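You operate a simulated robot arm through the tools that you are given. There is no shell and no other tool. Be economical: measure what you need, move in short steps, check, and stop when the job is done.

You run a simulated robot arm. Do the job below in one go: nothing can be reset, and whatever is moved stays where it is left.

## Task
Fetch the oval mould from the MOULDS drawer and put it on the paper sheet on the green mat.
Fine: slide the drawer's catch open first; shut the drawer and slide the catch closed again; the other moulds and catches stay.

It is judged by the outcome, as a careful person would: the job done as asked, and still so three seconds after it is handed in. It fails if anything else is knocked over, pushed out of place, dropped, spilled or broken. Flat cloth is picked up by pressing the open fingertips on it (5 to 10 N) and closing them slowly along it; thin cloth reads only 2 to 8 mm in the jaws.

## Robot
A 7-joint arm with a two-finger parallel gripper, fixed in place. Base frame: the origin is at the foot of the arm, x ahead of it, y to its left, z up. Lengths are in m, angles in degrees, forces in N, time in s.
With the tool pointing down near the work surface it reaches from about 0.3 to 0.7 m from the base axis. Its first joint turns from -66.0 to 66.0 degrees. Payload 1.57 kg.
Tool frame: the origin (TCP) lies between the finger pads and is the grasp point; the fingertips stand 0.03 m ahead of it; z points along the fingers, y is the line along which they close. The gripper opens to 0.11 m. The fingers are 0.024 m wide and 0.012 m thick; the gripper's body (0.048 by 0.112 m) begins 0.078 m behind the TCP.
Orientation is told as [roll, pitch, yaw] about the base's x, y, z axes, in that order, counted from this pose: with the fingers straight down and closing along the base's y, the tool's x points along the base's -x, its y along +y and its z along -z.

## Interface
- The arm moves only by the tool jog_arm. Its arguments are lists of equal length, an entry for each row: "travel": the shift along the tool's x, y, z in units of 100 mm (1.0 is 100 mm), a list of three; "rot": the turn, a rotation vector about the tool's x, y, z in units of 180 degrees (1.0 is 180 degrees), a list of three; "claw": the finger opening in m, from 0 to 0.11. In form: {"travel": [[dx, dy, dz], ...], "rot": [[rx, ry, rz], ...], "claw": [claw, ...]}. A call has 1 to 12 rows; each row is the pose to reach, as a shift and turn from the pose commanded when the call began, along the tool's axes at that moment. A call with a number of a shift or a turn outside -1 to 1 is refused whole. Each row takes 0.2 s and may step no farther than 0.05 m and 8.6 degrees from the row before; otherwise, or with a gripper value out of range, the whole call is refused. Where a pose cannot be reached the arm comes as near as it can. A force on the tool above 60 N (or 10 N above the force at the start of the call, whichever is more), or a blocked arm, ends the call early, and 0.2 s more pass. The fingers move at their own pace (about 0.108 m/s each) and stop on an object; they squeeze with about 43 N. The grip force told is the motor's: it shows also when the fingers shut on nothing. Time passes only in rows, and 0.2 s behind the last, so rows that repeat a pose let the fingers close. It gives the time, the measured TCP pose, the force on the tool (base axes), the opening and the grip force at its end, in the units of the frame above (readings bear some noise).
- Cameras (640 x 400 px; columns grow to the right, rows downward): "scene" is fixed at [0.1617, -0.3919, 1.4043]; the picture's right is [0.81, -0.59, 0.00], its down [-0.40, -0.54, -0.74] and it looks along [0.43, 0.60, -0.67] (base axes); focal length 271 px, centre (320, 200). "wrist" rides on the gripper at [0.07, 0.016, -0.141] in the tool frame; the picture's right is [-0.23, 0.97, 0.00], its down [-0.86, -0.20, -0.48] and it looks along [-0.47, -0.11, 0.88] (tool axes); focal length 222 px, centre (320, 200). There is no depth. A picture from a camera that has moved, and an enlarged one, comes with that camera's place and axes in the base frame and with its lens. The place of the scene camera against the robot may be out by one fixed shift of up to 0.012 m in any direction.
- capture(camera): a new picture of that camera. It takes no simulated time.
- inspect(camera, box): a new picture of the part [left, top, right, bottom] of that camera's present view, enlarged. It takes no simulated time.
- close_job(): hands the job in; it is judged then, once.

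Work in short steps. Places have to be worked out from the pictures, the camera data and where the tool is seen: move nearer, look again, correct. Check each grasp and each placing, and mend what went wrong. You have 120 turns and 76 pictures in all, those below and enlarged ones among them. Open the gripper and draw the arm clear of the work before you hand the job in, unless the task says otherwise; then end with one line.

The tools are called after ">>>" by a JSON object that holds its "method" and its "body". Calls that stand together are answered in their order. jog_arm: Moves the arm, as the interface text tells. Its arguments: {"type":"object","properties":{"travel":{"type":"array","items":{"type":"array","items":{"type":"number"}}},"rot":{"type":"array","items":{"type":"array","items":{"type":"number"}}},"claw":{"type":"array","items":{"type":"number"}}},"required":["travel","rot","claw"]} The other tools are called the same way: capture (camera) takes a picture; inspect (camera, box) takes an enlarged picture of a part of a camera's view; close_job () hands the job in.

At the start:

```text
time: 0.0
position: [0.2971, 0.1539, 1.1673]
tcp_rot: [0.0, 0.0, 0.0]
contact_force: [-1.0, -0.7, -0.3]
opening: 0.1102
gripper_force: 0.0
```

scene: 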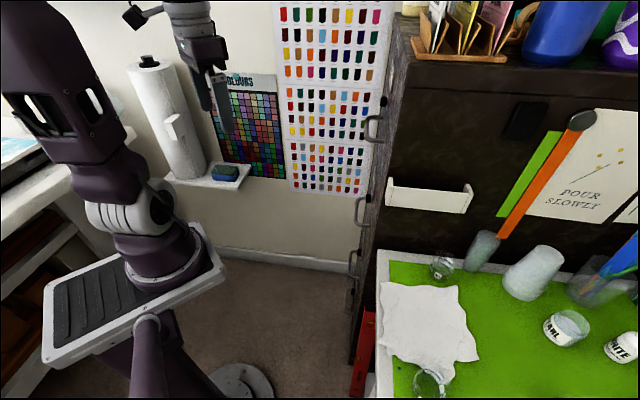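
wrist: 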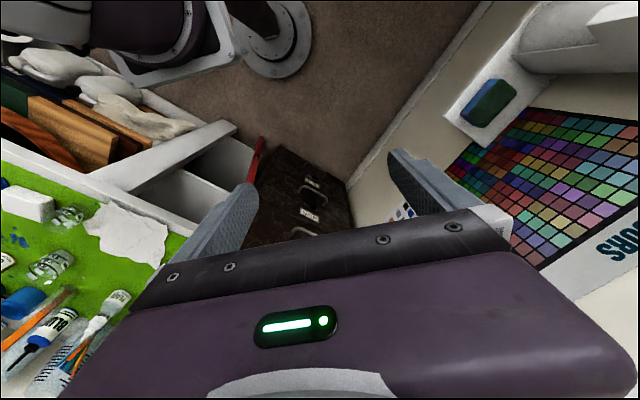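

I start by enlarging the parts of the views that show the cabinet with handles, to find the drawer labels and catches.

>>> {"method": "inspect", "body": {"camera": "scene", "box": [300, 0, 480, 400]}}

>>> {"method": "inspect", "body": {"camera": "wrist", "box": [220, 130, 380, 250]}}

>>> {"method": "inspect", "body": {"camera": "scene", "box": [360, 230, 640, 400]}}

```text
1.00 times, centred on (390, 200) of scene
camera zoom: at [0.1617, -0.3919, 1.4043], right [0.81, -0.59, 0.0], down [-0.4, -0.54, -0.74], along [0.43, 0.6, -0.67], focal length 271 px, centre (250, 200)
```

zoom: 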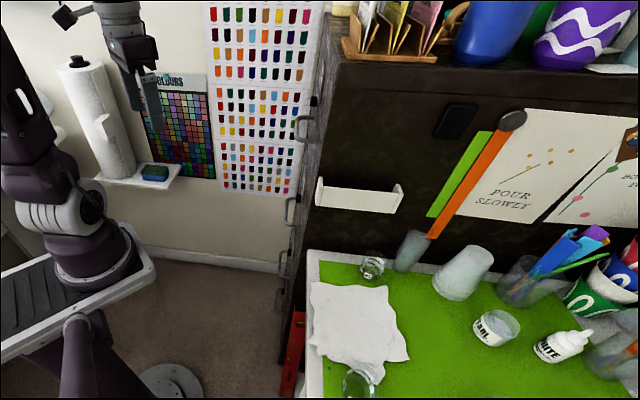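

```text
3.33 times, centred on (300, 190) of wrist
camera zoom: at [0.2278, 0.1711, 1.3092], right [0.23, 0.97, 0.0], down [0.86, -0.2, 0.48], along [0.47, -0.11, -0.88], focal length 740 px, centre (387, 233)
```

zoom: 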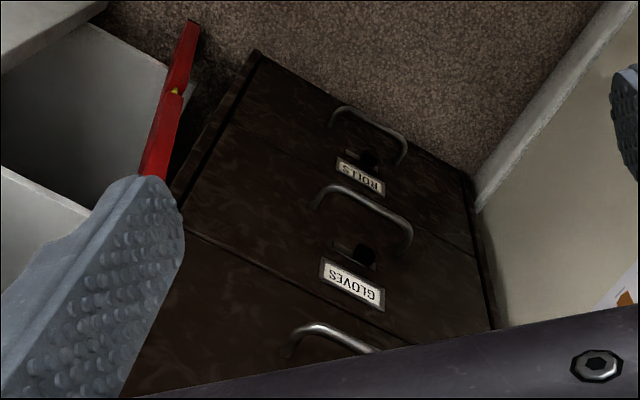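

```text
2.29 times, centred on (500, 315) of scene
camera zoom: at [0.1617, -0.3919, 1.4043], right [0.81, -0.59, 0.0], down [-0.4, -0.54, -0.74], along [0.43, 0.6, -0.67], focal length 620 px, centre (-91, -63)
```

zoom: 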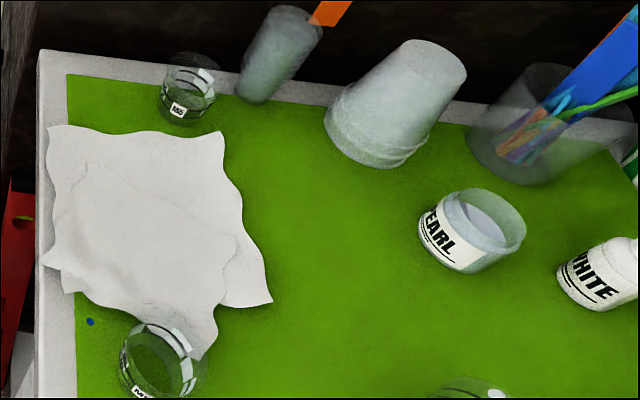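

The drawers face -x (front plane about x≈0.56), the labels ROLLS, GLOVES are low; MOULDS must be higher. I tilt the tool up towards +x in place to look at the front.

>>> {"method": "jog_arm", "body": {"travel": [[0, 0, 0], [0, 0, 0], [0, 0, 0], [0, 0, 0], [0, 0, 0], [0, 0, 0]], "rot": [[0, -0.04, 0], [0, -0.08, 0], [0, -0.12, 0], [0, -0.16, 0], [0, -0.2, 0], [0, -0.24, 0]], "claw": [0.11, 0.11, 0.11, 0.11, 0.11, 0.11]}}

>>> {"method": "capture", "body": {"camera": "wrist"}}

```text
time: 1.4
position: [0.2966, 0.1547, 1.1665]
tcp_rot: [0.1, -43.3, 0.0]
contact_force: [-0.1, 0.3, 0.4]
opening: 0.11
gripper_force: 0.0
```

```text
70 pictures are left
camera wrist: at [0.1501, 0.1714, 1.2228], right [0.17, 0.97, 0.16], down [0.29, -0.2, 0.93], along [0.94, -0.11, -0.32], focal length 222 px, centre (320, 200)
```

wrist: 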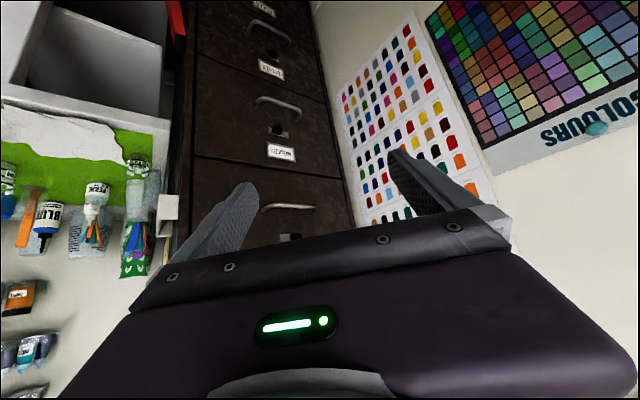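

The picture is upside down in the world; enlarging the two upper drawers to read the labels.

>>> {"method": "inspect", "body": {"camera": "wrist", "box": [220, 80, 364, 170]}}

>>> {"method": "inspect", "body": {"camera": "wrist", "box": [220, 0, 348, 80]}}

>>> {"method": "inspect", "body": {"camera": "wrist", "box": [230, 180, 358, 260]}}

```text
4.44 times, centred on (292, 125) of wrist
camera zoom: at [0.1501, 0.1714, 1.2228], right [0.17, 0.97, 0.16], down [0.29, -0.2, 0.93], along [0.94, -0.11, -0.32], focal length 987 px, centre (444, 533)
```

zoom: 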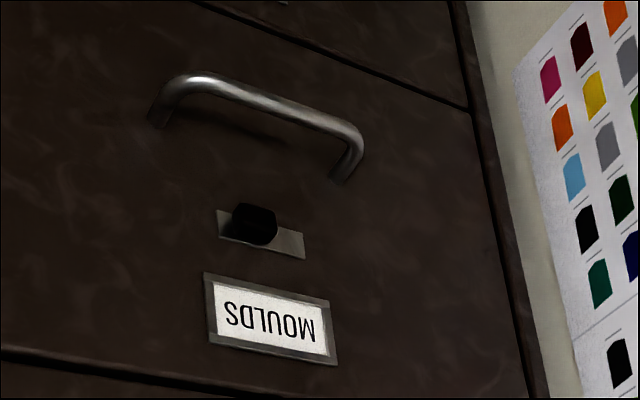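

```text
5.00 times, centred on (284, 40) of wrist
camera zoom: at [0.1501, 0.1714, 1.2228], right [0.17, 0.97, 0.16], down [0.29, -0.2, 0.93], along [0.94, -0.11, -0.32], focal length 1111 px, centre (500, 1000)
```

zoom: 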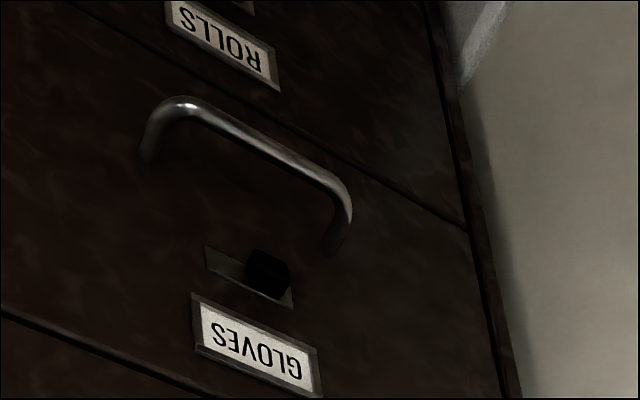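

```text
5.00 times, centred on (294, 220) of wrist
camera zoom: at [0.1501, 0.1714, 1.2228], right [0.17, 0.97, 0.16], down [0.29, -0.2, 0.93], along [0.94, -0.11, -0.32], focal length 1111 px, centre (450, 100)
```

zoom: 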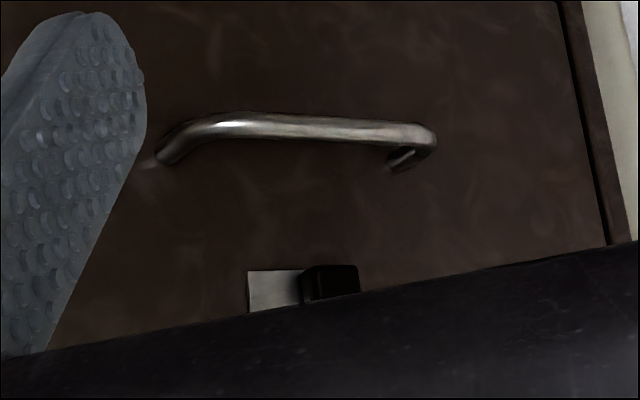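

MOULDS is the second drawer from the top: handle roughly (0.53, 0.075, 0.855), catch knob roughly (0.55, 0.057, 0.907). I move lower and tilt further for a second view to triangulate.

>>> {"method": "jog_arm", "body": {"travel": [[0.29, -0.16, 0.22], [0.58, -0.32, 0.44], [0.87, -0.48, 0.66], [1.0, -0.64, 0.88], [1.0, -0.8, 1.0]], "rot": [[0, -0.02, 0], [0, -0.04, 0], [0, -0.06, 0], [0, -0.08, 0], [0, -0.1, 0]], "claw": [0.11, 0.11, 0.11, 0.11, 0.11]}}

>>> {"method": "capture", "body": {"camera": "wrist"}}

```text
time: 2.6
position: [0.3043, 0.1593, 1.1117]
tcp_rot: [0.0, -61.0, 0.0]
contact_force: [0.7, 0.5, 0.6]
opening: 0.1097
gripper_force: 0.0
out of reach, approached as far as the arm can: row 2, 3, 4, 5
```

```text
66 pictures are left
camera wrist: at [0.1484, 0.1751, 1.1206], right [0.11, 0.97, 0.2], down [0.0, -0.2, 0.98], along [0.99, -0.11, -0.02], focal length 222 px, centre (320, 200)
```

wrist: 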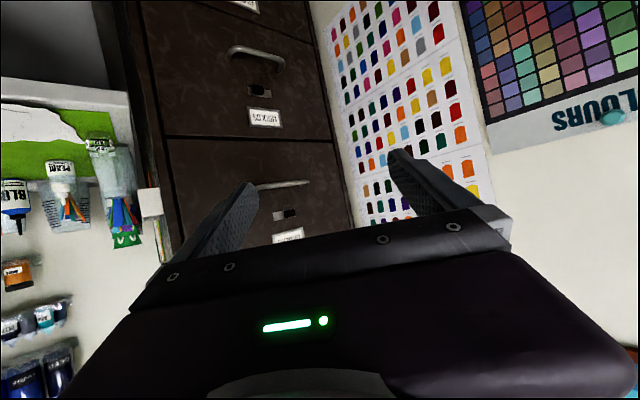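

The arm cannot fold that close; the second view still helps. I enlarge the MOULDS drawer to triangulate the front plane.

>>> {"method": "inspect", "body": {"camera": "wrist", "box": [200, 30, 328, 110]}}

```text
5.00 times, centred on (264, 70) of wrist
camera zoom: at [0.1484, 0.1751, 1.1206], right [0.11, 0.97, 0.2], down [0.0, -0.2, 0.98], along [0.99, -0.11, -0.02], focal length 1111 px, centre (600, 850)
```

zoom: 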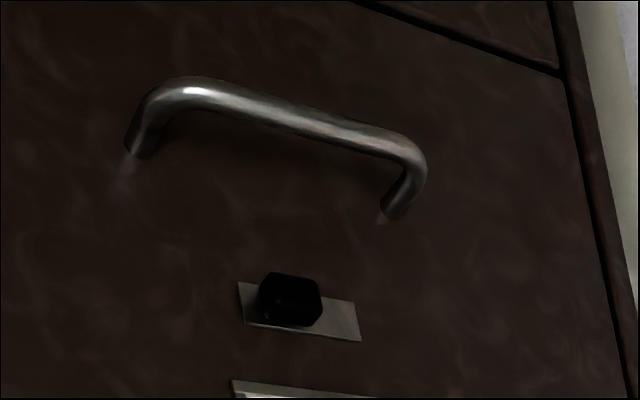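

Triangulation puts the front nearer x≈0.67, catch at about (0.66, 0.05, 0.84) and handle z≈0.77. I move forward along the tool axis and to the right for a closer view.

>>> {"method": "jog_arm", "body": {"travel": [[0, -0.25, 0.25], [0, -0.5, 0.5], [0, -0.75, 0.75], [0, -1.0, 1.0]], "rot": [[0, 0, 0], [0, 0, 0], [0, 0, 0], [0, 0, 0]], "claw": [0.11, 0.09, 0.07, 0.06]}}

>>> {"method": "capture", "body": {"camera": "wrist"}}

```text
time: 3.6
position: [0.4106, 0.1136, 1.1279]
tcp_rot: [-0.2, -61.0, -0.2]
contact_force: [0.0, -0.2, -0.9]
opening: 0.06
gripper_force: 0.1
out of reach, approached as far as the arm can: row 1, 2, 3, 4
```

```text
64 pictures are left
camera wrist: at [0.2539, 0.13, 1.1367], right [0.11, 0.97, 0.2], down [-0.01, -0.2, 0.98], along [0.99, -0.11, -0.02], focal length 222 px, centre (320, 200)
```

wrist: 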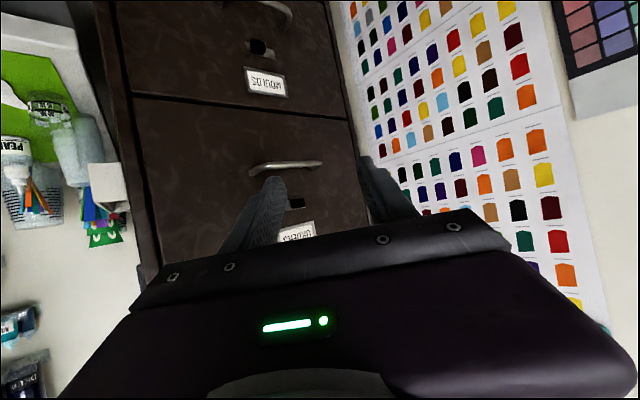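

The arm is again held short of the commanded place; I look at the scene to see its posture.

>>> {"method": "capture", "body": {"camera": "scene"}}

```text
63 pictures are left
```

scene: 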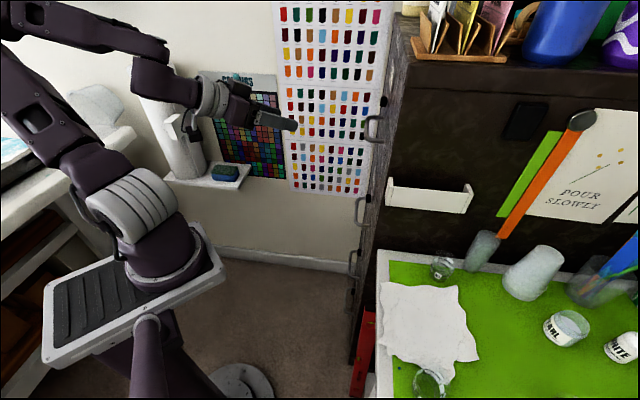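

The wrist seems limited in pointing up that low. I ease the pitch back to about -35° while moving forward and down, and see whether commands are followed.

>>> {"method": "jog_arm", "body": {"travel": [[0.12, -0.15, 0.25], [0.25, -0.3, 0.5], [0.37, -0.45, 0.75], [0.5, -0.6, 1.0]], "rot": [[0, 0.036, 0], [0, 0.072, 0], [0, 0.108, 0], [0, 0.144, 0]], "claw": [0.06, 0.06, 0.06, 0.06]}}

>>> {"method": "capture", "body": {"camera": "wrist"}}

```text
time: 4.6
position: [0.4149, 0.0889, 1.0746]
tcp_rot: [3.6, -38.2, 0.1]
contact_force: [1.1, -0.9, 0.8]
opening: 0.06
gripper_force: 0.1
out of reach, approached as far as the arm can: row 1, 2, 3, 4
```

```text
62 pictures are left
camera wrist: at [0.2718, 0.0959, 1.1439], right [0.14, 0.97, 0.19], down [0.38, -0.23, 0.89], along [0.91, -0.05, -0.41], focal length 222 px, centre (320, 200)
```

wrist: 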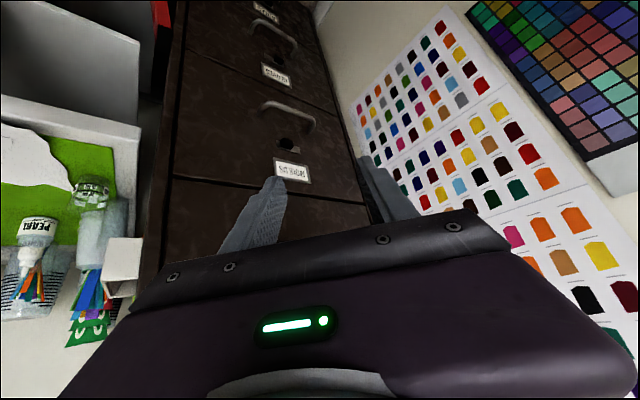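

Commands fall short again; I check how the reference behaves by untilting back to straight down and rising slightly, a surely reachable pose.

>>> {"method": "jog_arm", "body": {"travel": [[0, 0, -0.1], [0, 0, -0.2], [0, 0, -0.3], [0, 0, -0.4], [0, 0, -0.5]], "rot": [[0, 0.04, 0], [0, 0.08, 0], [0, 0.12, 0], [0, 0.16, 0], [0, 0.2, 0]], "claw": [0.06, 0.06, 0.06, 0.06, 0.06]}}

>>> {"method": "capture", "body": {"camera": "scene"}}

```text
time: 5.8
position: [0.3191, -0.0057, 1.1224]
tcp_rot: [2.6, -2.8, 2.1]
contact_force: [0.2, -2.2, 0.0]
opening: 0.0597
gripper_force: 0.0
out of reach, approached as far as the arm can: row 1, 2, 3, 4, 5
```

```text
61 pictures are left
```

scene: 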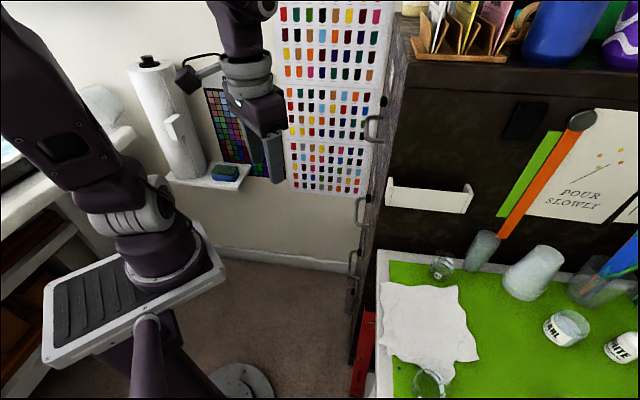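

It seems the commanded pose keeps the unreached offset. I hold the same command for a few rows to see if the arm converges.

>>> {"method": "jog_arm", "body": {"travel": [[0, 0, 0], [0, 0, 0], [0, 0, 0]], "rot": [[0, 0, 0], [0, 0, 0], [0, 0, 0]], "claw": [0.06, 0.06, 0.06]}}

```text
time: 6.6
position: [0.3196, -0.0057, 1.1231]
tcp_rot: [2.4, -2.7, 2.0]
contact_force: [-0.6, 0.1, -0.2]
opening: 0.0601
gripper_force: 0.0
```

The hold reports no reach trouble. I test with a small pure move: 30 mm forward (tool -x).

>>> {"method": "jog_arm", "body": {"travel": [[-0.15, 0, 0], [-0.3, 0, 0]], "rot": [[0, 0, 0], [0, 0, 0]], "claw": [0.06, 0.06]}}

```text
time: 7.2
position: [0.3193, -0.0082, 1.1299]
tcp_rot: [2.7, -2.5, 2.0]
contact_force: [0.2, -0.7, 0.0]
opening: 0.06
gripper_force: 0.1
out of reach, approached as far as the arm can: row 1, 2
```

No forward motion there. I try straight down 50 mm instead.

>>> {"method": "jog_arm", "body": {"travel": [[0, 0, 0.25], [0, 0, 0.5]], "rot": [[0, 0, 0], [0, 0, 0]], "claw": [0.06, 0.06]}}

>>> {"method": "capture", "body": {"camera": "wrist"}}

```text
time: 7.8
position: [0.3045, 0.0005, 1.0883]
tcp_rot: [2.7, -2.7, 2.1]
contact_force: [0.2, 1.0, -0.5]
opening: 0.0601
gripper_force: 0.1
out of reach, approached as far as the arm can: row 1, 2
```

```text
60 pictures are left
camera wrist: at [0.2299, 0.0085, 1.2272], right [0.19, 0.98, 0.06], down [0.84, -0.19, 0.51], along [0.51, -0.05, -0.86], focal length 222 px, centre (320, 200)
```

wrist: 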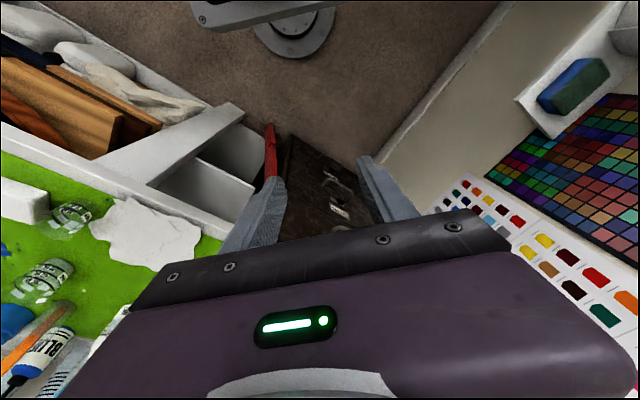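

Motion seems bounded by a joint limit; I test whether the last joint is at its stop by turning about the tool z axis a little.

>>> {"method": "jog_arm", "body": {"travel": [[0, 0, 0], [0, 0, 0], [0, 0, 0]], "rot": [[0, 0, 0.04], [0, 0, 0.08], [0, 0, 0.12]], "claw": [0.06, 0.06, 0.06]}}

>>> {"method": "capture", "body": {"camera": "scene"}}

```text
time: 8.6
position: [0.3056, 0.0016, 1.0897]
tcp_rot: [3.4, -1.2, -19.6]
contact_force: [-0.6, 0.5, 0.6]
opening: 0.06
gripper_force: 0.1
```

```text
59 pictures are left
```

scene: 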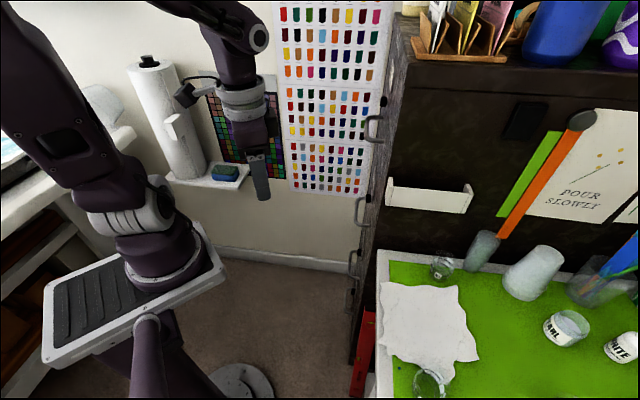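

The turn was followed without a reach limit. Now I try forward again, 60 mm along base x.

>>> {"method": "jog_arm", "body": {"travel": [[-0.28, 0.1, 0], [-0.565, 0.2, 0]], "rot": [[0, 0, 0], [0, 0, 0]], "claw": [0.06, 0.06]}}

```text
time: 9.2
position: [0.3147, -0.0104, 1.103]
tcp_rot: [3.4, -1.3, -19.5]
contact_force: [-0.1, 0.2, 0.5]
opening: 0.0599
gripper_force: 0.1
out of reach, approached as far as the arm can: row 1, 2
```

Forward is still refused. I probe other directions: 80 mm to base +y, where the arm moved freely at first.

>>> {"method": "jog_arm", "body": {"travel": [[0.13, 0.37, 0], [0.27, 0.75, 0]], "rot": [[0, 0, 0], [0, 0, 0]], "claw": [0.06, 0.06]}}

>>> {"method": "jog_arm", "body": {"travel": [[-0.28, 0.1, 0], [-0.565, 0.2, 0]], "rot": [[0, 0, 0], [0, 0, 0]], "claw": [0.06, 0.06]}}

>>> {"method": "capture", "body": {"camera": "scene"}}

```text
time: 9.8
position: [0.29, 0.0342, 1.1076]
tcp_rot: [3.4, -1.3, -19.5]
contact_force: [0.3, -1.0, 0.1]
opening: 0.06
gripper_force: 0.0
out of reach, approached as far as the arm can: row 1, 2
```

```text
time: 10.4
position: [0.3068, 0.0129, 1.1159]
tcp_rot: [3.4, -1.4, -19.5]
contact_force: [0.5, 0.1, -0.2]
opening: 0.0598
gripper_force: 0.0
out of reach, approached as far as the arm can: row 1, 2
```

```text
58 pictures are left
```

scene: 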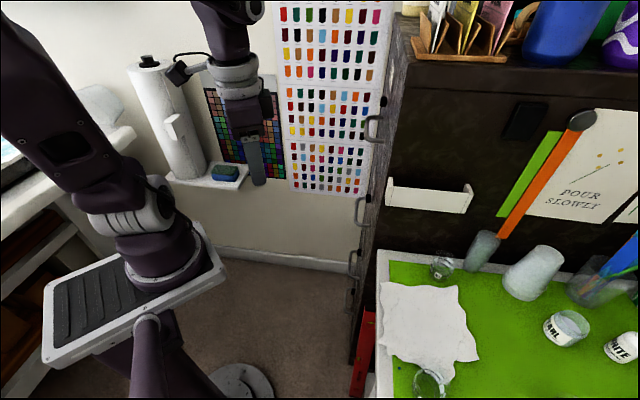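

The swivel of the elbow seems to have drifted into limits. I retreat towards the start pose (y≈0.15, z≈1.17, no yaw) to recover, then will approach in a different order.

>>> {"method": "jog_arm", "body": {"travel": [[0.12, 0.25, -0.12], [0.25, 0.5, -0.25], [0.37, 0.75, -0.37], [0.5, 1.0, -0.5], [0.5, 1.0, -0.5]], "rot": [[-0.005, 0, -0.028], [-0.01, 0, -0.056], [-0.015, 0, -0.084], [-0.019, 0, -0.11], [-0.019, 0, -0.11]], "claw": [0.06, 0.06, 0.06, 0.06, 0.06]}}

```text
time: 11.6
position: [0.2629, 0.0403, 1.1514]
tcp_rot: [6.1, -3.0, 0.3]
contact_force: [0.1, -0.5, -0.4]
opening: 0.06
gripper_force: 0.0
out of reach, approached as far as the arm can: row 1, 2, 3, 4, 5
```

Sideways is also blocked. I retrace the earlier poses instead: tilt back to about -40° pitch while heading to (0.41, 0.09, 1.08), undoing the roll.

>>> {"method": "jog_arm", "body": {"travel": [[-0.2, 0.1, 0], [-0.4, 0.2, 0], [-0.6, 0.3, 0.1], [-0.8, 0.4, 0.2], [-1.0, 0.5, 0.3], [-1.0, 0.5, 0.3]], "rot": [[0.006, -0.04, 0], [0.012, -0.08, 0], [0.02, -0.12, 0], [0.03, -0.16, 0], [0.034, -0.2, 0], [0.034, -0.22, 0]], "claw": [0.06, 0.06, 0.06, 0.06, 0.06, 0.06]}}

>>> {"method": "capture", "body": {"camera": "scene"}}

```text
time: 13.0
position: [0.363, 0.0886, 1.1294]
tcp_rot: [0.8, -42.4, -2.2]
contact_force: [0.2, -0.4, -0.5]
opening: 0.0601
gripper_force: 0.1
```

```text
57 pictures are left
```

scene: 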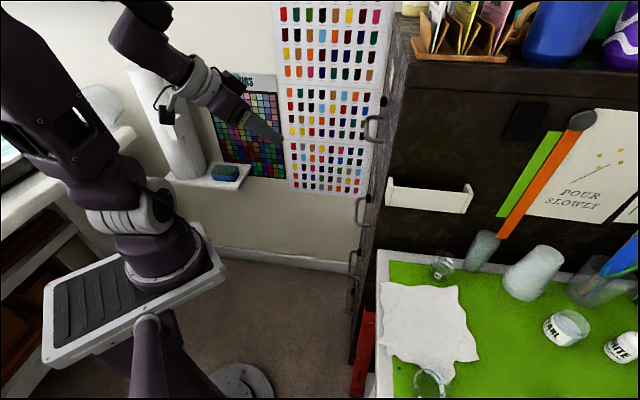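

Now the pose was reached exactly. I continue forward and down at this tilt: about (+0.1, -0.04, -0.05).

>>> {"method": "jog_arm", "body": {"travel": [[-0.13, -0.13, 0.33], [-0.27, -0.27, 0.66], [-0.4, -0.4, 1.0]], "rot": [[0, 0, 0], [0, 0, 0], [0, 0, 0]], "claw": [0.06, 0.06, 0.06]}}

>>> {"method": "capture", "body": {"camera": "wrist"}}

```text
time: 13.8
position: [0.458, 0.044, 1.0844]
tcp_rot: [0.9, -42.3, -2.2]
contact_force: [0.5, 0.3, -0.6]
opening: 0.0599
gripper_force: 0.1
```

```text
56 pictures are left
camera wrist: at [0.3127, 0.0645, 1.1431], right [0.2, 0.97, 0.16], down [0.3, -0.22, 0.93], along [0.93, -0.13, -0.34], focal length 222 px, centre (320, 200)
```

wrist: 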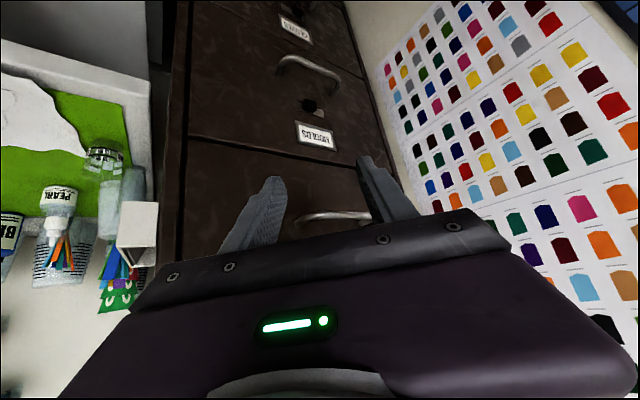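

Followed exactly. The knob is at (312,105) in this view; I go further along the tool axis, down-forward, for a nearer look.

>>> {"method": "jog_arm", "body": {"travel": [[0.1, 0, 0.33], [0.2, 0, 0.66], [0.3, 0, 1.0]], "rot": [[0, 0, 0], [0, 0, 0], [0, 0, 0]], "claw": [0.06, 0.06, 0.06]}}

>>> {"method": "capture", "body": {"camera": "wrist"}}

>>> {"method": "capture", "body": {"camera": "scene"}}

```text
time: 14.6
position: [0.5062, 0.0478, 0.9912]
tcp_rot: [0.9, -42.4, -2.3]
contact_force: [0.3, 0.1, -0.2]
opening: 0.06
gripper_force: 0.0
```

```text
55 pictures are left
camera wrist: at [0.3594, 0.0679, 1.0479], right [0.2, 0.97, 0.17], down [0.3, -0.22, 0.93], along [0.93, -0.13, -0.34], focal length 222 px, centre (320, 200)
```

wrist: 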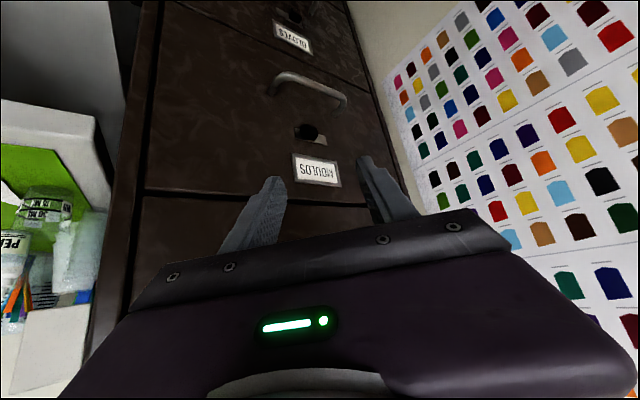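

```text
54 pictures are left
```

scene: 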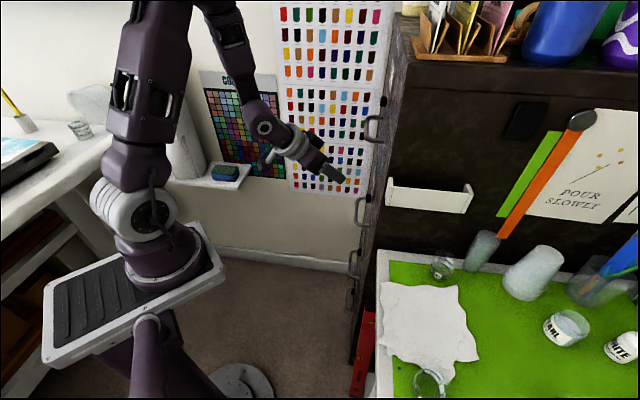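

The arm now follows well. I enlarge the MOULDS front for exact pixels.

>>> {"method": "inspect", "body": {"camera": "wrist", "box": [250, 60, 378, 140]}}

>>> {"method": "inspect", "body": {"camera": "wrist", "box": [250, 110, 378, 190]}}

>>> {"method": "inspect", "body": {"camera": "scene", "box": [304, 90, 464, 190]}}

```text
5.00 times, centred on (314, 100) of wrist
camera zoom: at [0.3594, 0.0679, 1.0479], right [0.2, 0.97, 0.17], down [0.3, -0.22, 0.93], along [0.93, -0.13, -0.34], focal length 1111 px, centre (350, 700)
```

zoom: 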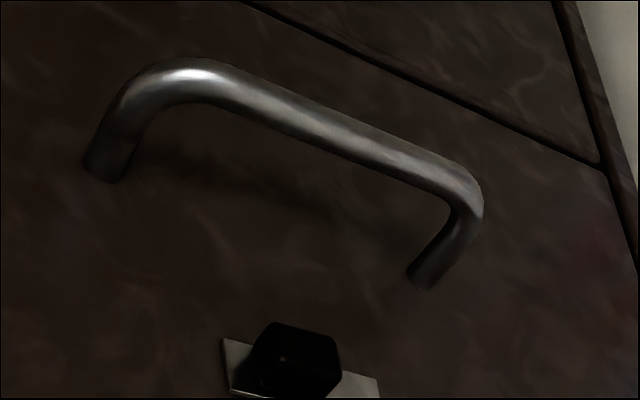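

```text
5.00 times, centred on (314, 150) of wrist
camera zoom: at [0.3594, 0.0679, 1.0479], right [0.2, 0.97, 0.17], down [0.3, -0.22, 0.93], along [0.93, -0.13, -0.34], focal length 1111 px, centre (350, 450)
```

zoom: 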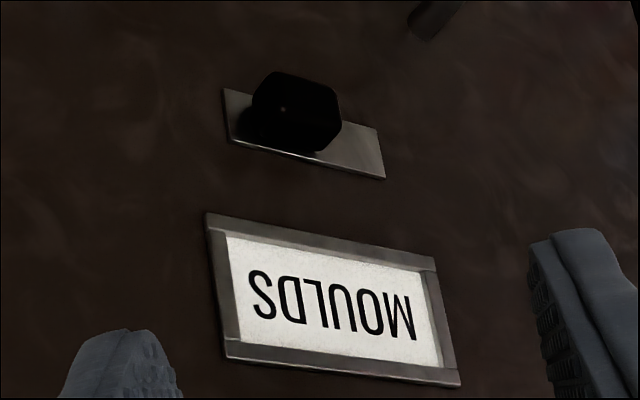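

```text
4.00 times, centred on (384, 140) of scene
camera zoom: at [0.1617, -0.3919, 1.4043], right [0.81, -0.59, 0.0], down [-0.4, -0.54, -0.74], along [0.43, 0.6, -0.67], focal length 1085 px, centre (64, 440)
```

zoom: 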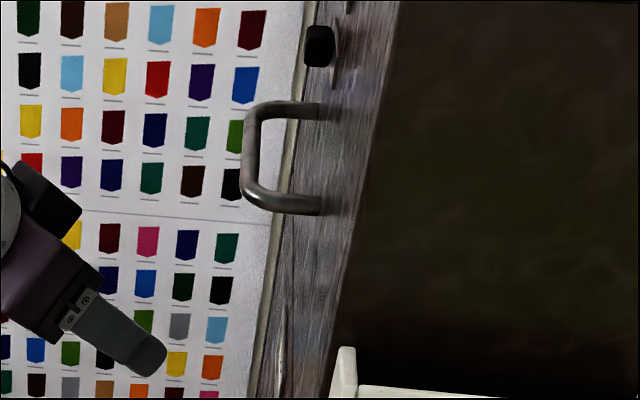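

Estimates: front plane x≈0.67, knob about (0.655, 0.028, 0.825), bar about (0.64, 0.046, 0.745). MOULDS's knob sits at its -y end (others +y end), so open = push to +y. I advance along the tool axis by 90 mm, staying short of the knob.

>>> {"method": "jog_arm", "body": {"travel": [[0, -0.07, 0.3], [0, -0.14, 0.6], [0, -0.2, 0.9]], "rot": [[0, 0, 0], [0, 0, 0], [0, 0, 0]], "claw": [0.06, 0.06, 0.06]}}

>>> {"method": "capture", "body": {"camera": "wrist"}}

>>> {"method": "inspect", "body": {"camera": "scene", "box": [320, 160, 400, 210]}}

```text
time: 15.4
position: [0.5663, 0.0237, 0.9247]
tcp_rot: [0.9, -42.4, -2.3]
contact_force: [0.9, 0.1, 0.1]
opening: 0.0601
gripper_force: 0.2
```

```text
50 pictures are left
camera wrist: at [0.4216, 0.0443, 0.9814], right [0.2, 0.97, 0.16], down [0.3, -0.22, 0.93], along [0.93, -0.13, -0.34], focal length 222 px, centre (320, 200)
```

wrist: 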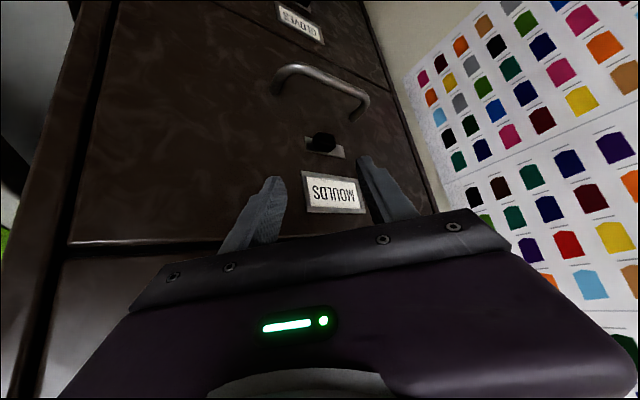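

```text
8.00 times, centred on (360, 185) of scene
camera zoom: at [0.1617, -0.3919, 1.4043], right [0.81, -0.59, 0.0], down [-0.4, -0.54, -0.74], along [0.43, 0.6, -0.67], focal length 2169 px, centre (0, 320)
```

zoom: 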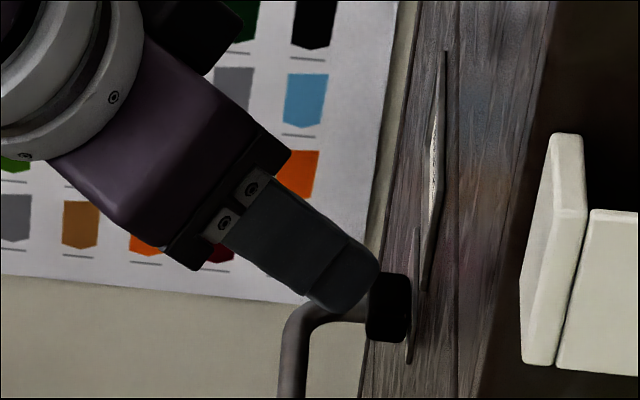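

The side view agrees: knob at about (0.655, 0.027, 0.825), protruding ~18 mm. I advance 95 mm along the tool axis so the open fingers straddle the knob.

>>> {"method": "jog_arm", "body": {"travel": [[0.01, 0.03, 0.4], [0.02, 0.06, 0.7], [0.03, 0.075, 0.85], [0.03, 0.075, 0.95]], "rot": [[0, 0, 0], [0, 0, 0], [0, 0, 0], [0, 0, 0]], "claw": [0.06, 0.06, 0.06, 0.06]}}

>>> {"method": "inspect", "body": {"camera": "wrist", "box": [240, 110, 432, 230]}}

>>> {"method": "inspect", "body": {"camera": "scene", "box": [320, 160, 400, 210]}}

```text
time: 16.1
position: [0.6092, 0.0355, 0.8684]
tcp_rot: [1.2, -41.9, -2.2]
contact_force: [-13.0, 10.7, 9.4]
opening: 0.0505
gripper_force: 0.1
stopped in row 3: the force on the tool passed its limit (the readings are from after the stop); the commanded pose is now the measured one
```

```text
3.33 times, centred on (336, 170) of wrist
camera zoom: at [0.464, 0.0539, 0.9278], right [0.19, 0.97, 0.17], down [0.31, -0.22, 0.92], along [0.93, -0.13, -0.35], focal length 740 px, centre (267, 300)
```

zoom: 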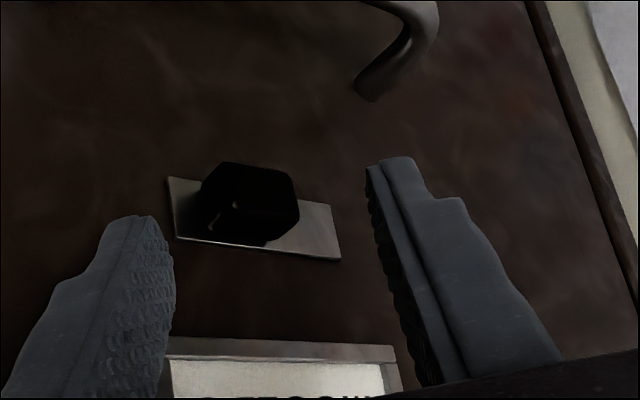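

```text
8.00 times, centred on (360, 185) of scene
camera zoom: at [0.1612, -0.3916, 1.4044], right [0.81, -0.59, 0.0], down [-0.39, -0.54, -0.74], along [0.43, 0.6, -0.67], focal length 2169 px, centre (0, 320)
```

zoom: 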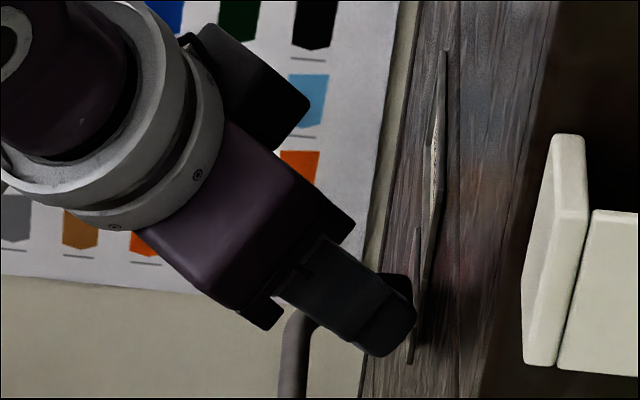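

Contact came earlier than expected (13 N along -x, 11 N +y, fingers squeezed to 0.050). I look at both full views to find what touches.

>>> {"method": "capture", "body": {"camera": "wrist"}}

>>> {"method": "inspect", "body": {"camera": "scene", "box": [240, 90, 400, 190]}}

```text
46 pictures are left
camera wrist: at [0.464, 0.0539, 0.9278], right [0.19, 0.97, 0.17], down [0.31, -0.22, 0.92], along [0.93, -0.13, -0.35], focal length 222 px, centre (320, 200)
```

wrist: 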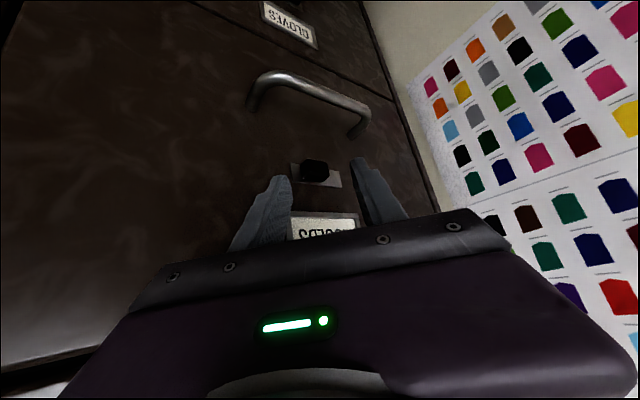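

```text
4.00 times, centred on (320, 140) of scene
camera zoom: at [0.1612, -0.3916, 1.4044], right [0.81, -0.59, 0.0], down [-0.39, -0.54, -0.74], along [0.43, 0.6, -0.67], focal length 1085 px, centre (320, 440)
```

zoom: 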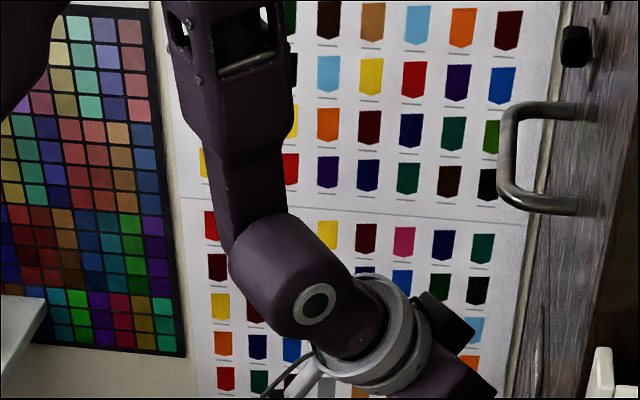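

Now it is clear: the force direction and the slanted bar show the cabinet is yawed about -39°: outward normal n≈(-0.77, 0.635), front runs along d≈(0.635, 0.77). The right finger touched the front face. I back off along n, then yaw the tool by -37° about the vertical.

>>> {"method": "jog_arm", "body": {"travel": [[0.16, 0.16, -0.14], [0.32, 0.33, -0.28], [0.48, 0.49, -0.42]], "rot": [[0, 0, 0], [0, 0, 0], [0, 0, 0]], "claw": [0.06, 0.06, 0.06]}}

>>> {"method": "jog_arm", "body": {"travel": [[0, 0, 0], [0, 0, 0], [0, 0, 0], [0, 0, 0], [0, 0, 0], [0, 0, 0]], "rot": [[0.023, 0, 0.026], [0.046, 0, 0.052], [0.069, 0, 0.077], [0.093, 0, 0.103], [0.116, 0, 0.128], [0.139, 0, 0.154]], "claw": [0.06, 0.06, 0.06, 0.06, 0.06, 0.06]}}

>>> {"method": "capture", "body": {"camera": "wrist"}}

```text
time: 16.9
position: [0.5483, 0.0829, 0.8678]
tcp_rot: [1.0, -42.0, -2.3]
contact_force: [-0.6, 0.4, 0.5]
opening: 0.0598
gripper_force: 0.0
```

```text
time: 18.3
position: [0.5471, 0.0843, 0.8677]
tcp_rot: [0.7, -41.5, -39.3]
contact_force: [0.7, -0.2, -0.9]
opening: 0.0599
gripper_force: 0.1
```

```text
44 pictures are left
camera wrist: at [0.4447, 0.1877, 0.9286], right [0.74, 0.65, 0.16], down [0.12, -0.36, 0.92], along [0.66, -0.67, -0.35], focal length 222 px, centre (320, 200)
```

wrist: 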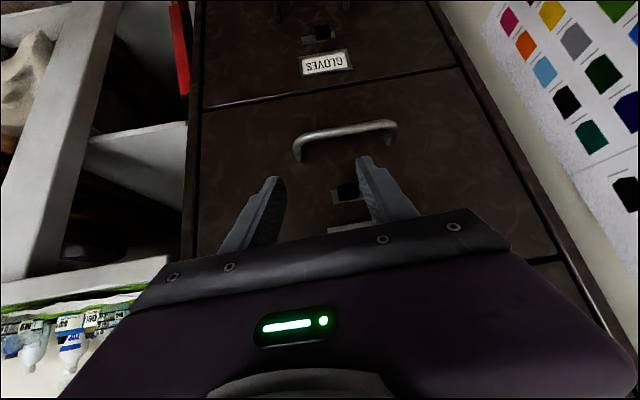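

The fitted edges give the cabinet's yaw nearer -45°. I turn 5.5° more and zoom on the knob.

>>> {"method": "jog_arm", "body": {"travel": [[0, 0, 0]], "rot": [[0.0205, 0, 0.0228]], "claw": [0.06]}}

>>> {"method": "inspect", "body": {"camera": "wrist", "box": [256, 110, 416, 210]}}

>>> {"method": "inspect", "body": {"camera": "scene", "box": [320, 160, 400, 210]}}

```text
time: 18.7
position: [0.5466, 0.0839, 0.8688]
tcp_rot: [0.8, -41.4, -44.9]
contact_force: [-0.9, 0.3, 0.0]
opening: 0.0601
gripper_force: 0.0
```

```text
4.00 times, centred on (336, 160) of wrist
camera zoom: at [0.4552, 0.1975, 0.9291], right [0.8, 0.57, 0.16], down [0.09, -0.38, 0.92], along [0.59, -0.73, -0.35], focal length 888 px, centre (256, 360)
```

zoom: 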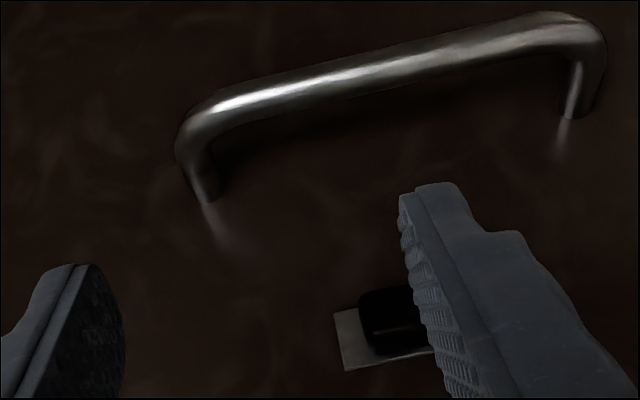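

```text
8.00 times, centred on (360, 185) of scene
camera zoom: at [0.1617, -0.3919, 1.4043], right [0.81, -0.59, 0.0], down [-0.4, -0.54, -0.74], along [0.43, 0.6, -0.67], focal length 2169 px, centre (0, 320)
```

zoom: 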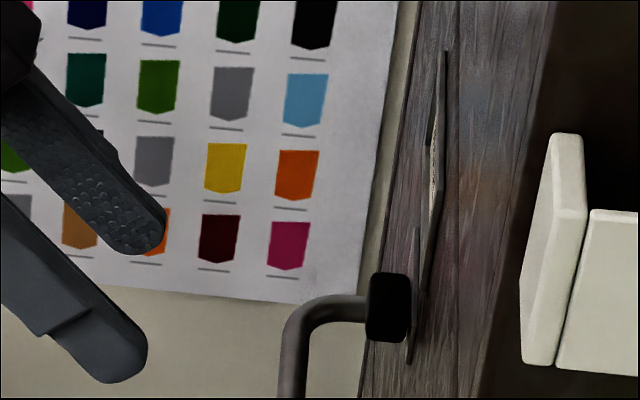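

Intersecting the rays: knob at (0.647, 0.028, 0.829), face about 15 mm behind it. I centre on it along d (+31 mm) first, then approach along the normal, stopping short.

>>> {"method": "jog_arm", "body": {"travel": [[0, 0.31, 0], [-0.2, 0.31, 0.3], [-0.4, 0.31, 0.6]], "rot": [[0, 0, 0], [0, 0, 0], [0, 0, 0]], "claw": [0.06, 0.06, 0.06]}}

>>> {"method": "inspect", "body": {"camera": "wrist", "box": [224, 90, 416, 210]}}

>>> {"method": "inspect", "body": {"camera": "scene", "box": [320, 160, 400, 210]}}

```text
time: 19.5
position: [0.618, 0.0557, 0.8508]
tcp_rot: [0.7, -41.4, -44.9]
contact_force: [0.2, 0.3, 0.6]
opening: 0.06
gripper_force: 0.1
```

```text
3.33 times, centred on (320, 150) of wrist
camera zoom: at [0.5255, 0.1701, 0.9107], right [0.8, 0.57, 0.16], down [0.09, -0.38, 0.92], along [0.59, -0.73, -0.35], focal length 740 px, centre (320, 367)
```

zoom: 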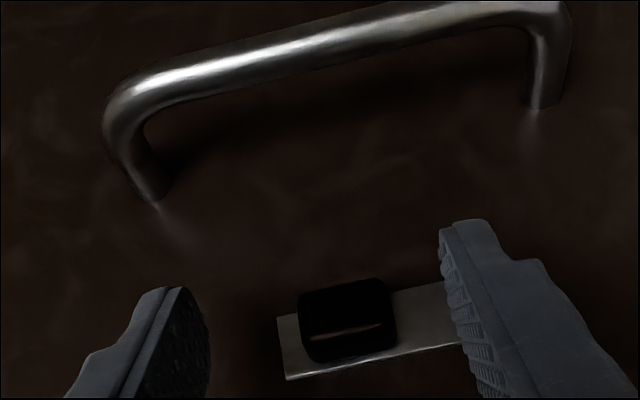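

```text
8.00 times, centred on (360, 185) of scene
camera zoom: at [0.1617, -0.3919, 1.4043], right [0.81, -0.59, 0.0], down [-0.39, -0.54, -0.74], along [0.43, 0.6, -0.67], focal length 2169 px, centre (0, 320)
```

zoom: 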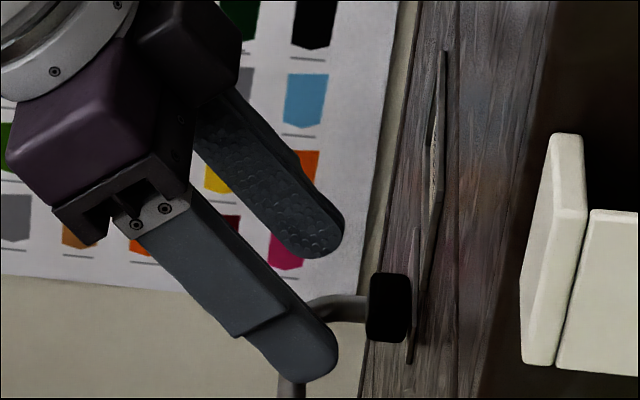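

The knob lies between the fingers at the left (−d) end of its plate, so it slides right. I advance 22 mm along the normal at this height.

>>> {"method": "jog_arm", "body": {"travel": [[-0.08, 0, 0.07], [-0.165, 0, 0.145]], "rot": [[0, 0, 0], [0, 0, 0]], "claw": [0.06, 0.06]}}

>>> {"method": "inspect", "body": {"camera": "scene", "box": [320, 160, 400, 210]}}

```text
time: 20.1
position: [0.6337, 0.0402, 0.8515]
tcp_rot: [0.5, -41.4, -44.9]
contact_force: [0.1, -0.2, 0.7]
opening: 0.0599
gripper_force: 0.1
```

```text
8.00 times, centred on (360, 185) of scene
camera zoom: at [0.1617, -0.3919, 1.4043], right [0.81, -0.59, 0.0], down [-0.4, -0.54, -0.74], along [0.43, 0.6, -0.67], focal length 2169 px, centre (0, 320)
```

zoom: 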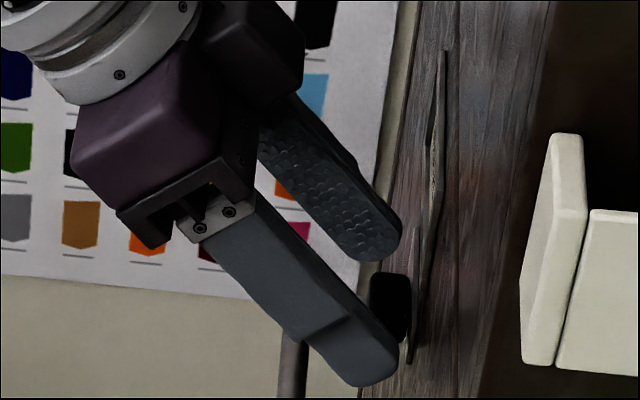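

No contact yet and the tips overlap the knob's depth. I push along +d in small steps; a force stop will show the end of travel.

>>> {"method": "jog_arm", "body": {"travel": [[0, 0.08, 0], [0, 0.14, 0], [0, 0.18, 0], [0, 0.22, 0], [0, 0.26, 0], [0, 0.3, 0]], "rot": [[0, 0, 0], [0, 0, 0], [0, 0, 0], [0, 0, 0], [0, 0, 0], [0, 0, 0]], "claw": [0.06, 0.06, 0.06, 0.06, 0.06, 0.06]}}

>>> {"method": "inspect", "body": {"camera": "wrist", "box": [224, 90, 416, 210]}}

```text
time: 21.5
position: [0.6558, 0.0635, 0.8504]
tcp_rot: [0.6, -41.3, -45.0]
contact_force: [-0.8, 0.0, 0.4]
opening: 0.0605
gripper_force: 0.1
```

```text
3.33 times, centred on (320, 150) of wrist
camera zoom: at [0.5638, 0.176, 0.9108], right [0.8, 0.57, 0.16], down [0.09, -0.38, 0.92], along [0.59, -0.73, -0.35], focal length 740 px, centre (320, 367)
```

zoom: 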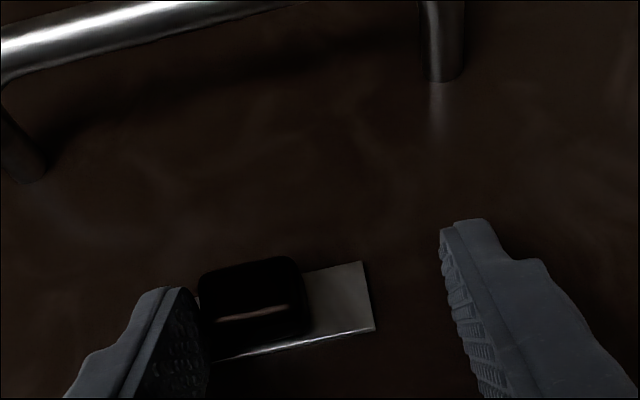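

The left finger has just reached the knob. I push another 20 mm in small steps.

>>> {"method": "jog_arm", "body": {"travel": [[0, 0.04, 0], [0, 0.08, 0], [0, 0.12, 0], [0, 0.16, 0], [0, 0.2, 0]], "rot": [[0, 0, 0], [0, 0, 0], [0, 0, 0], [0, 0, 0], [0, 0, 0]], "claw": [0.06, 0.06, 0.06, 0.06, 0.06]}}

>>> {"method": "inspect", "body": {"camera": "wrist", "box": [224, 90, 416, 210]}}

```text
time: 22.7
position: [0.668, 0.0758, 0.8506]
tcp_rot: [0.3, -41.3, -44.9]
contact_force: [-16.1, -16.4, -5.0]
opening: 0.0796
gripper_force: 10.7
```

```text
3.33 times, centred on (320, 150) of wrist
camera zoom: at [0.5773, 0.1891, 0.9101], right [0.81, 0.57, 0.15], down [0.09, -0.37, 0.92], along [0.59, -0.73, -0.35], focal length 740 px, centre (320, 367)
```

zoom: 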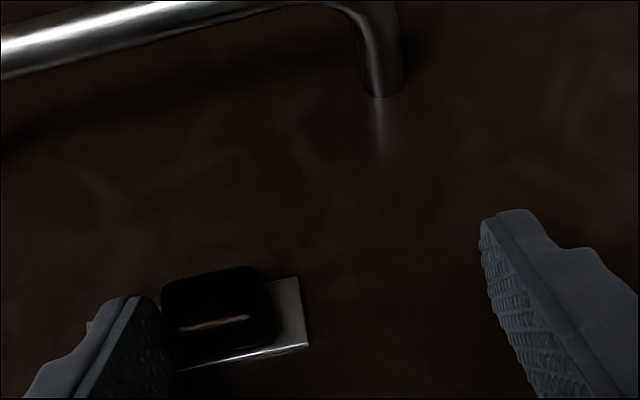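

The knob moved ~12 mm and then the finger was forced open at ~23 N, likely the end stop. I back the finger off by 20 mm along -d to see the knob on its plate.

>>> {"method": "jog_arm", "body": {"travel": [[0, -0.1, 0], [0, -0.2, 0], [0, -0.3, 0]], "rot": [[0, 0, 0], [0, 0, 0], [0, 0, 0]], "claw": [0.075, 0.075, 0.075]}}

>>> {"method": "inspect", "body": {"camera": "wrist", "box": [224, 90, 416, 210]}}

```text
time: 23.5
position: [0.649, 0.058, 0.8506]
tcp_rot: [0.8, -41.4, -44.9]
contact_force: [0.2, 0.9, -0.3]
opening: 0.0748
gripper_force: 0.1
```

```text
3.33 times, centred on (320, 150) of wrist
camera zoom: at [0.557, 0.1702, 0.911], right [0.8, 0.58, 0.16], down [0.09, -0.38, 0.92], along [0.59, -0.73, -0.35], focal length 740 px, centre (320, 367)
```

zoom: 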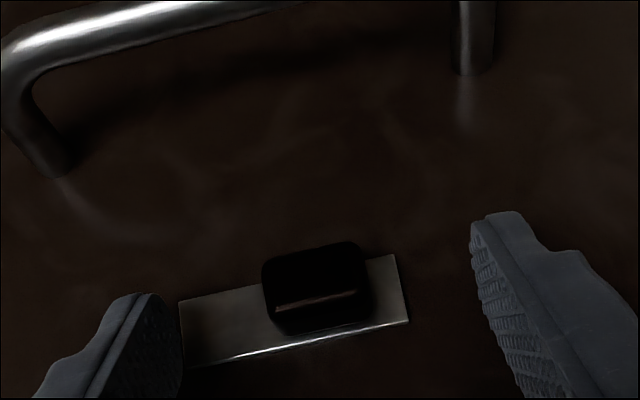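

The knob now sits at the right part of its plate, perhaps 2 mm short of the end. I open the fingers fully (so they cannot be forced wider) and give it a firm final nudge.

>>> {"method": "jog_arm", "body": {"travel": [[0, 0.1, 0], [0, 0.2, 0], [0, 0.3, 0], [0, 0.38, 0], [0, 0.41, 0], [0, 0.43, 0], [0, 0.45, 0]], "rot": [[0, 0, 0], [0, 0, 0], [0, 0, 0], [0, 0, 0], [0, 0, 0], [0, 0, 0], [0, 0, 0]], "claw": [0.11, 0.11, 0.11, 0.11, 0.11, 0.11, 0.11]}}

>>> {"method": "jog_arm", "body": {"travel": [[0, -0.1, 0], [0, -0.2, 0], [0, -0.3, 0], [0, -0.4, 0]], "rot": [[0, 0, 0], [0, 0, 0], [0, 0, 0], [0, 0, 0]], "claw": [0.11, 0.11, 0.11, 0.08]}}

>>> {"method": "inspect", "body": {"camera": "wrist", "box": [224, 90, 416, 210]}}

```text
time: 25.1
position: [0.6792, 0.0859, 0.8502]
tcp_rot: [0.2, -41.4, -44.9]
contact_force: [-17.0, -10.3, 5.1]
opening: 0.1102
gripper_force: 0.0
```

```text
time: 26.1
position: [0.6516, 0.06, 0.8484]
tcp_rot: [0.6, -41.4, -44.9]
contact_force: [-0.3, -0.5, -0.4]
opening: 0.0801
gripper_force: 0.1
```

```text
3.33 times, centred on (320, 150) of wrist
camera zoom: at [0.5601, 0.1726, 0.9098], right [0.8, 0.57, 0.16], down [0.09, -0.38, 0.92], along [0.59, -0.73, -0.35], focal length 740 px, centre (320, 367)
```

zoom: 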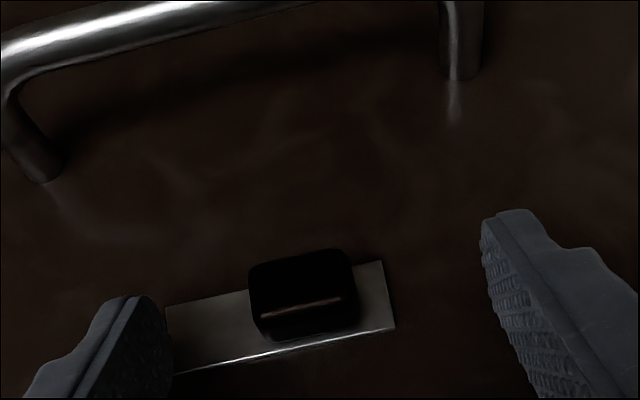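

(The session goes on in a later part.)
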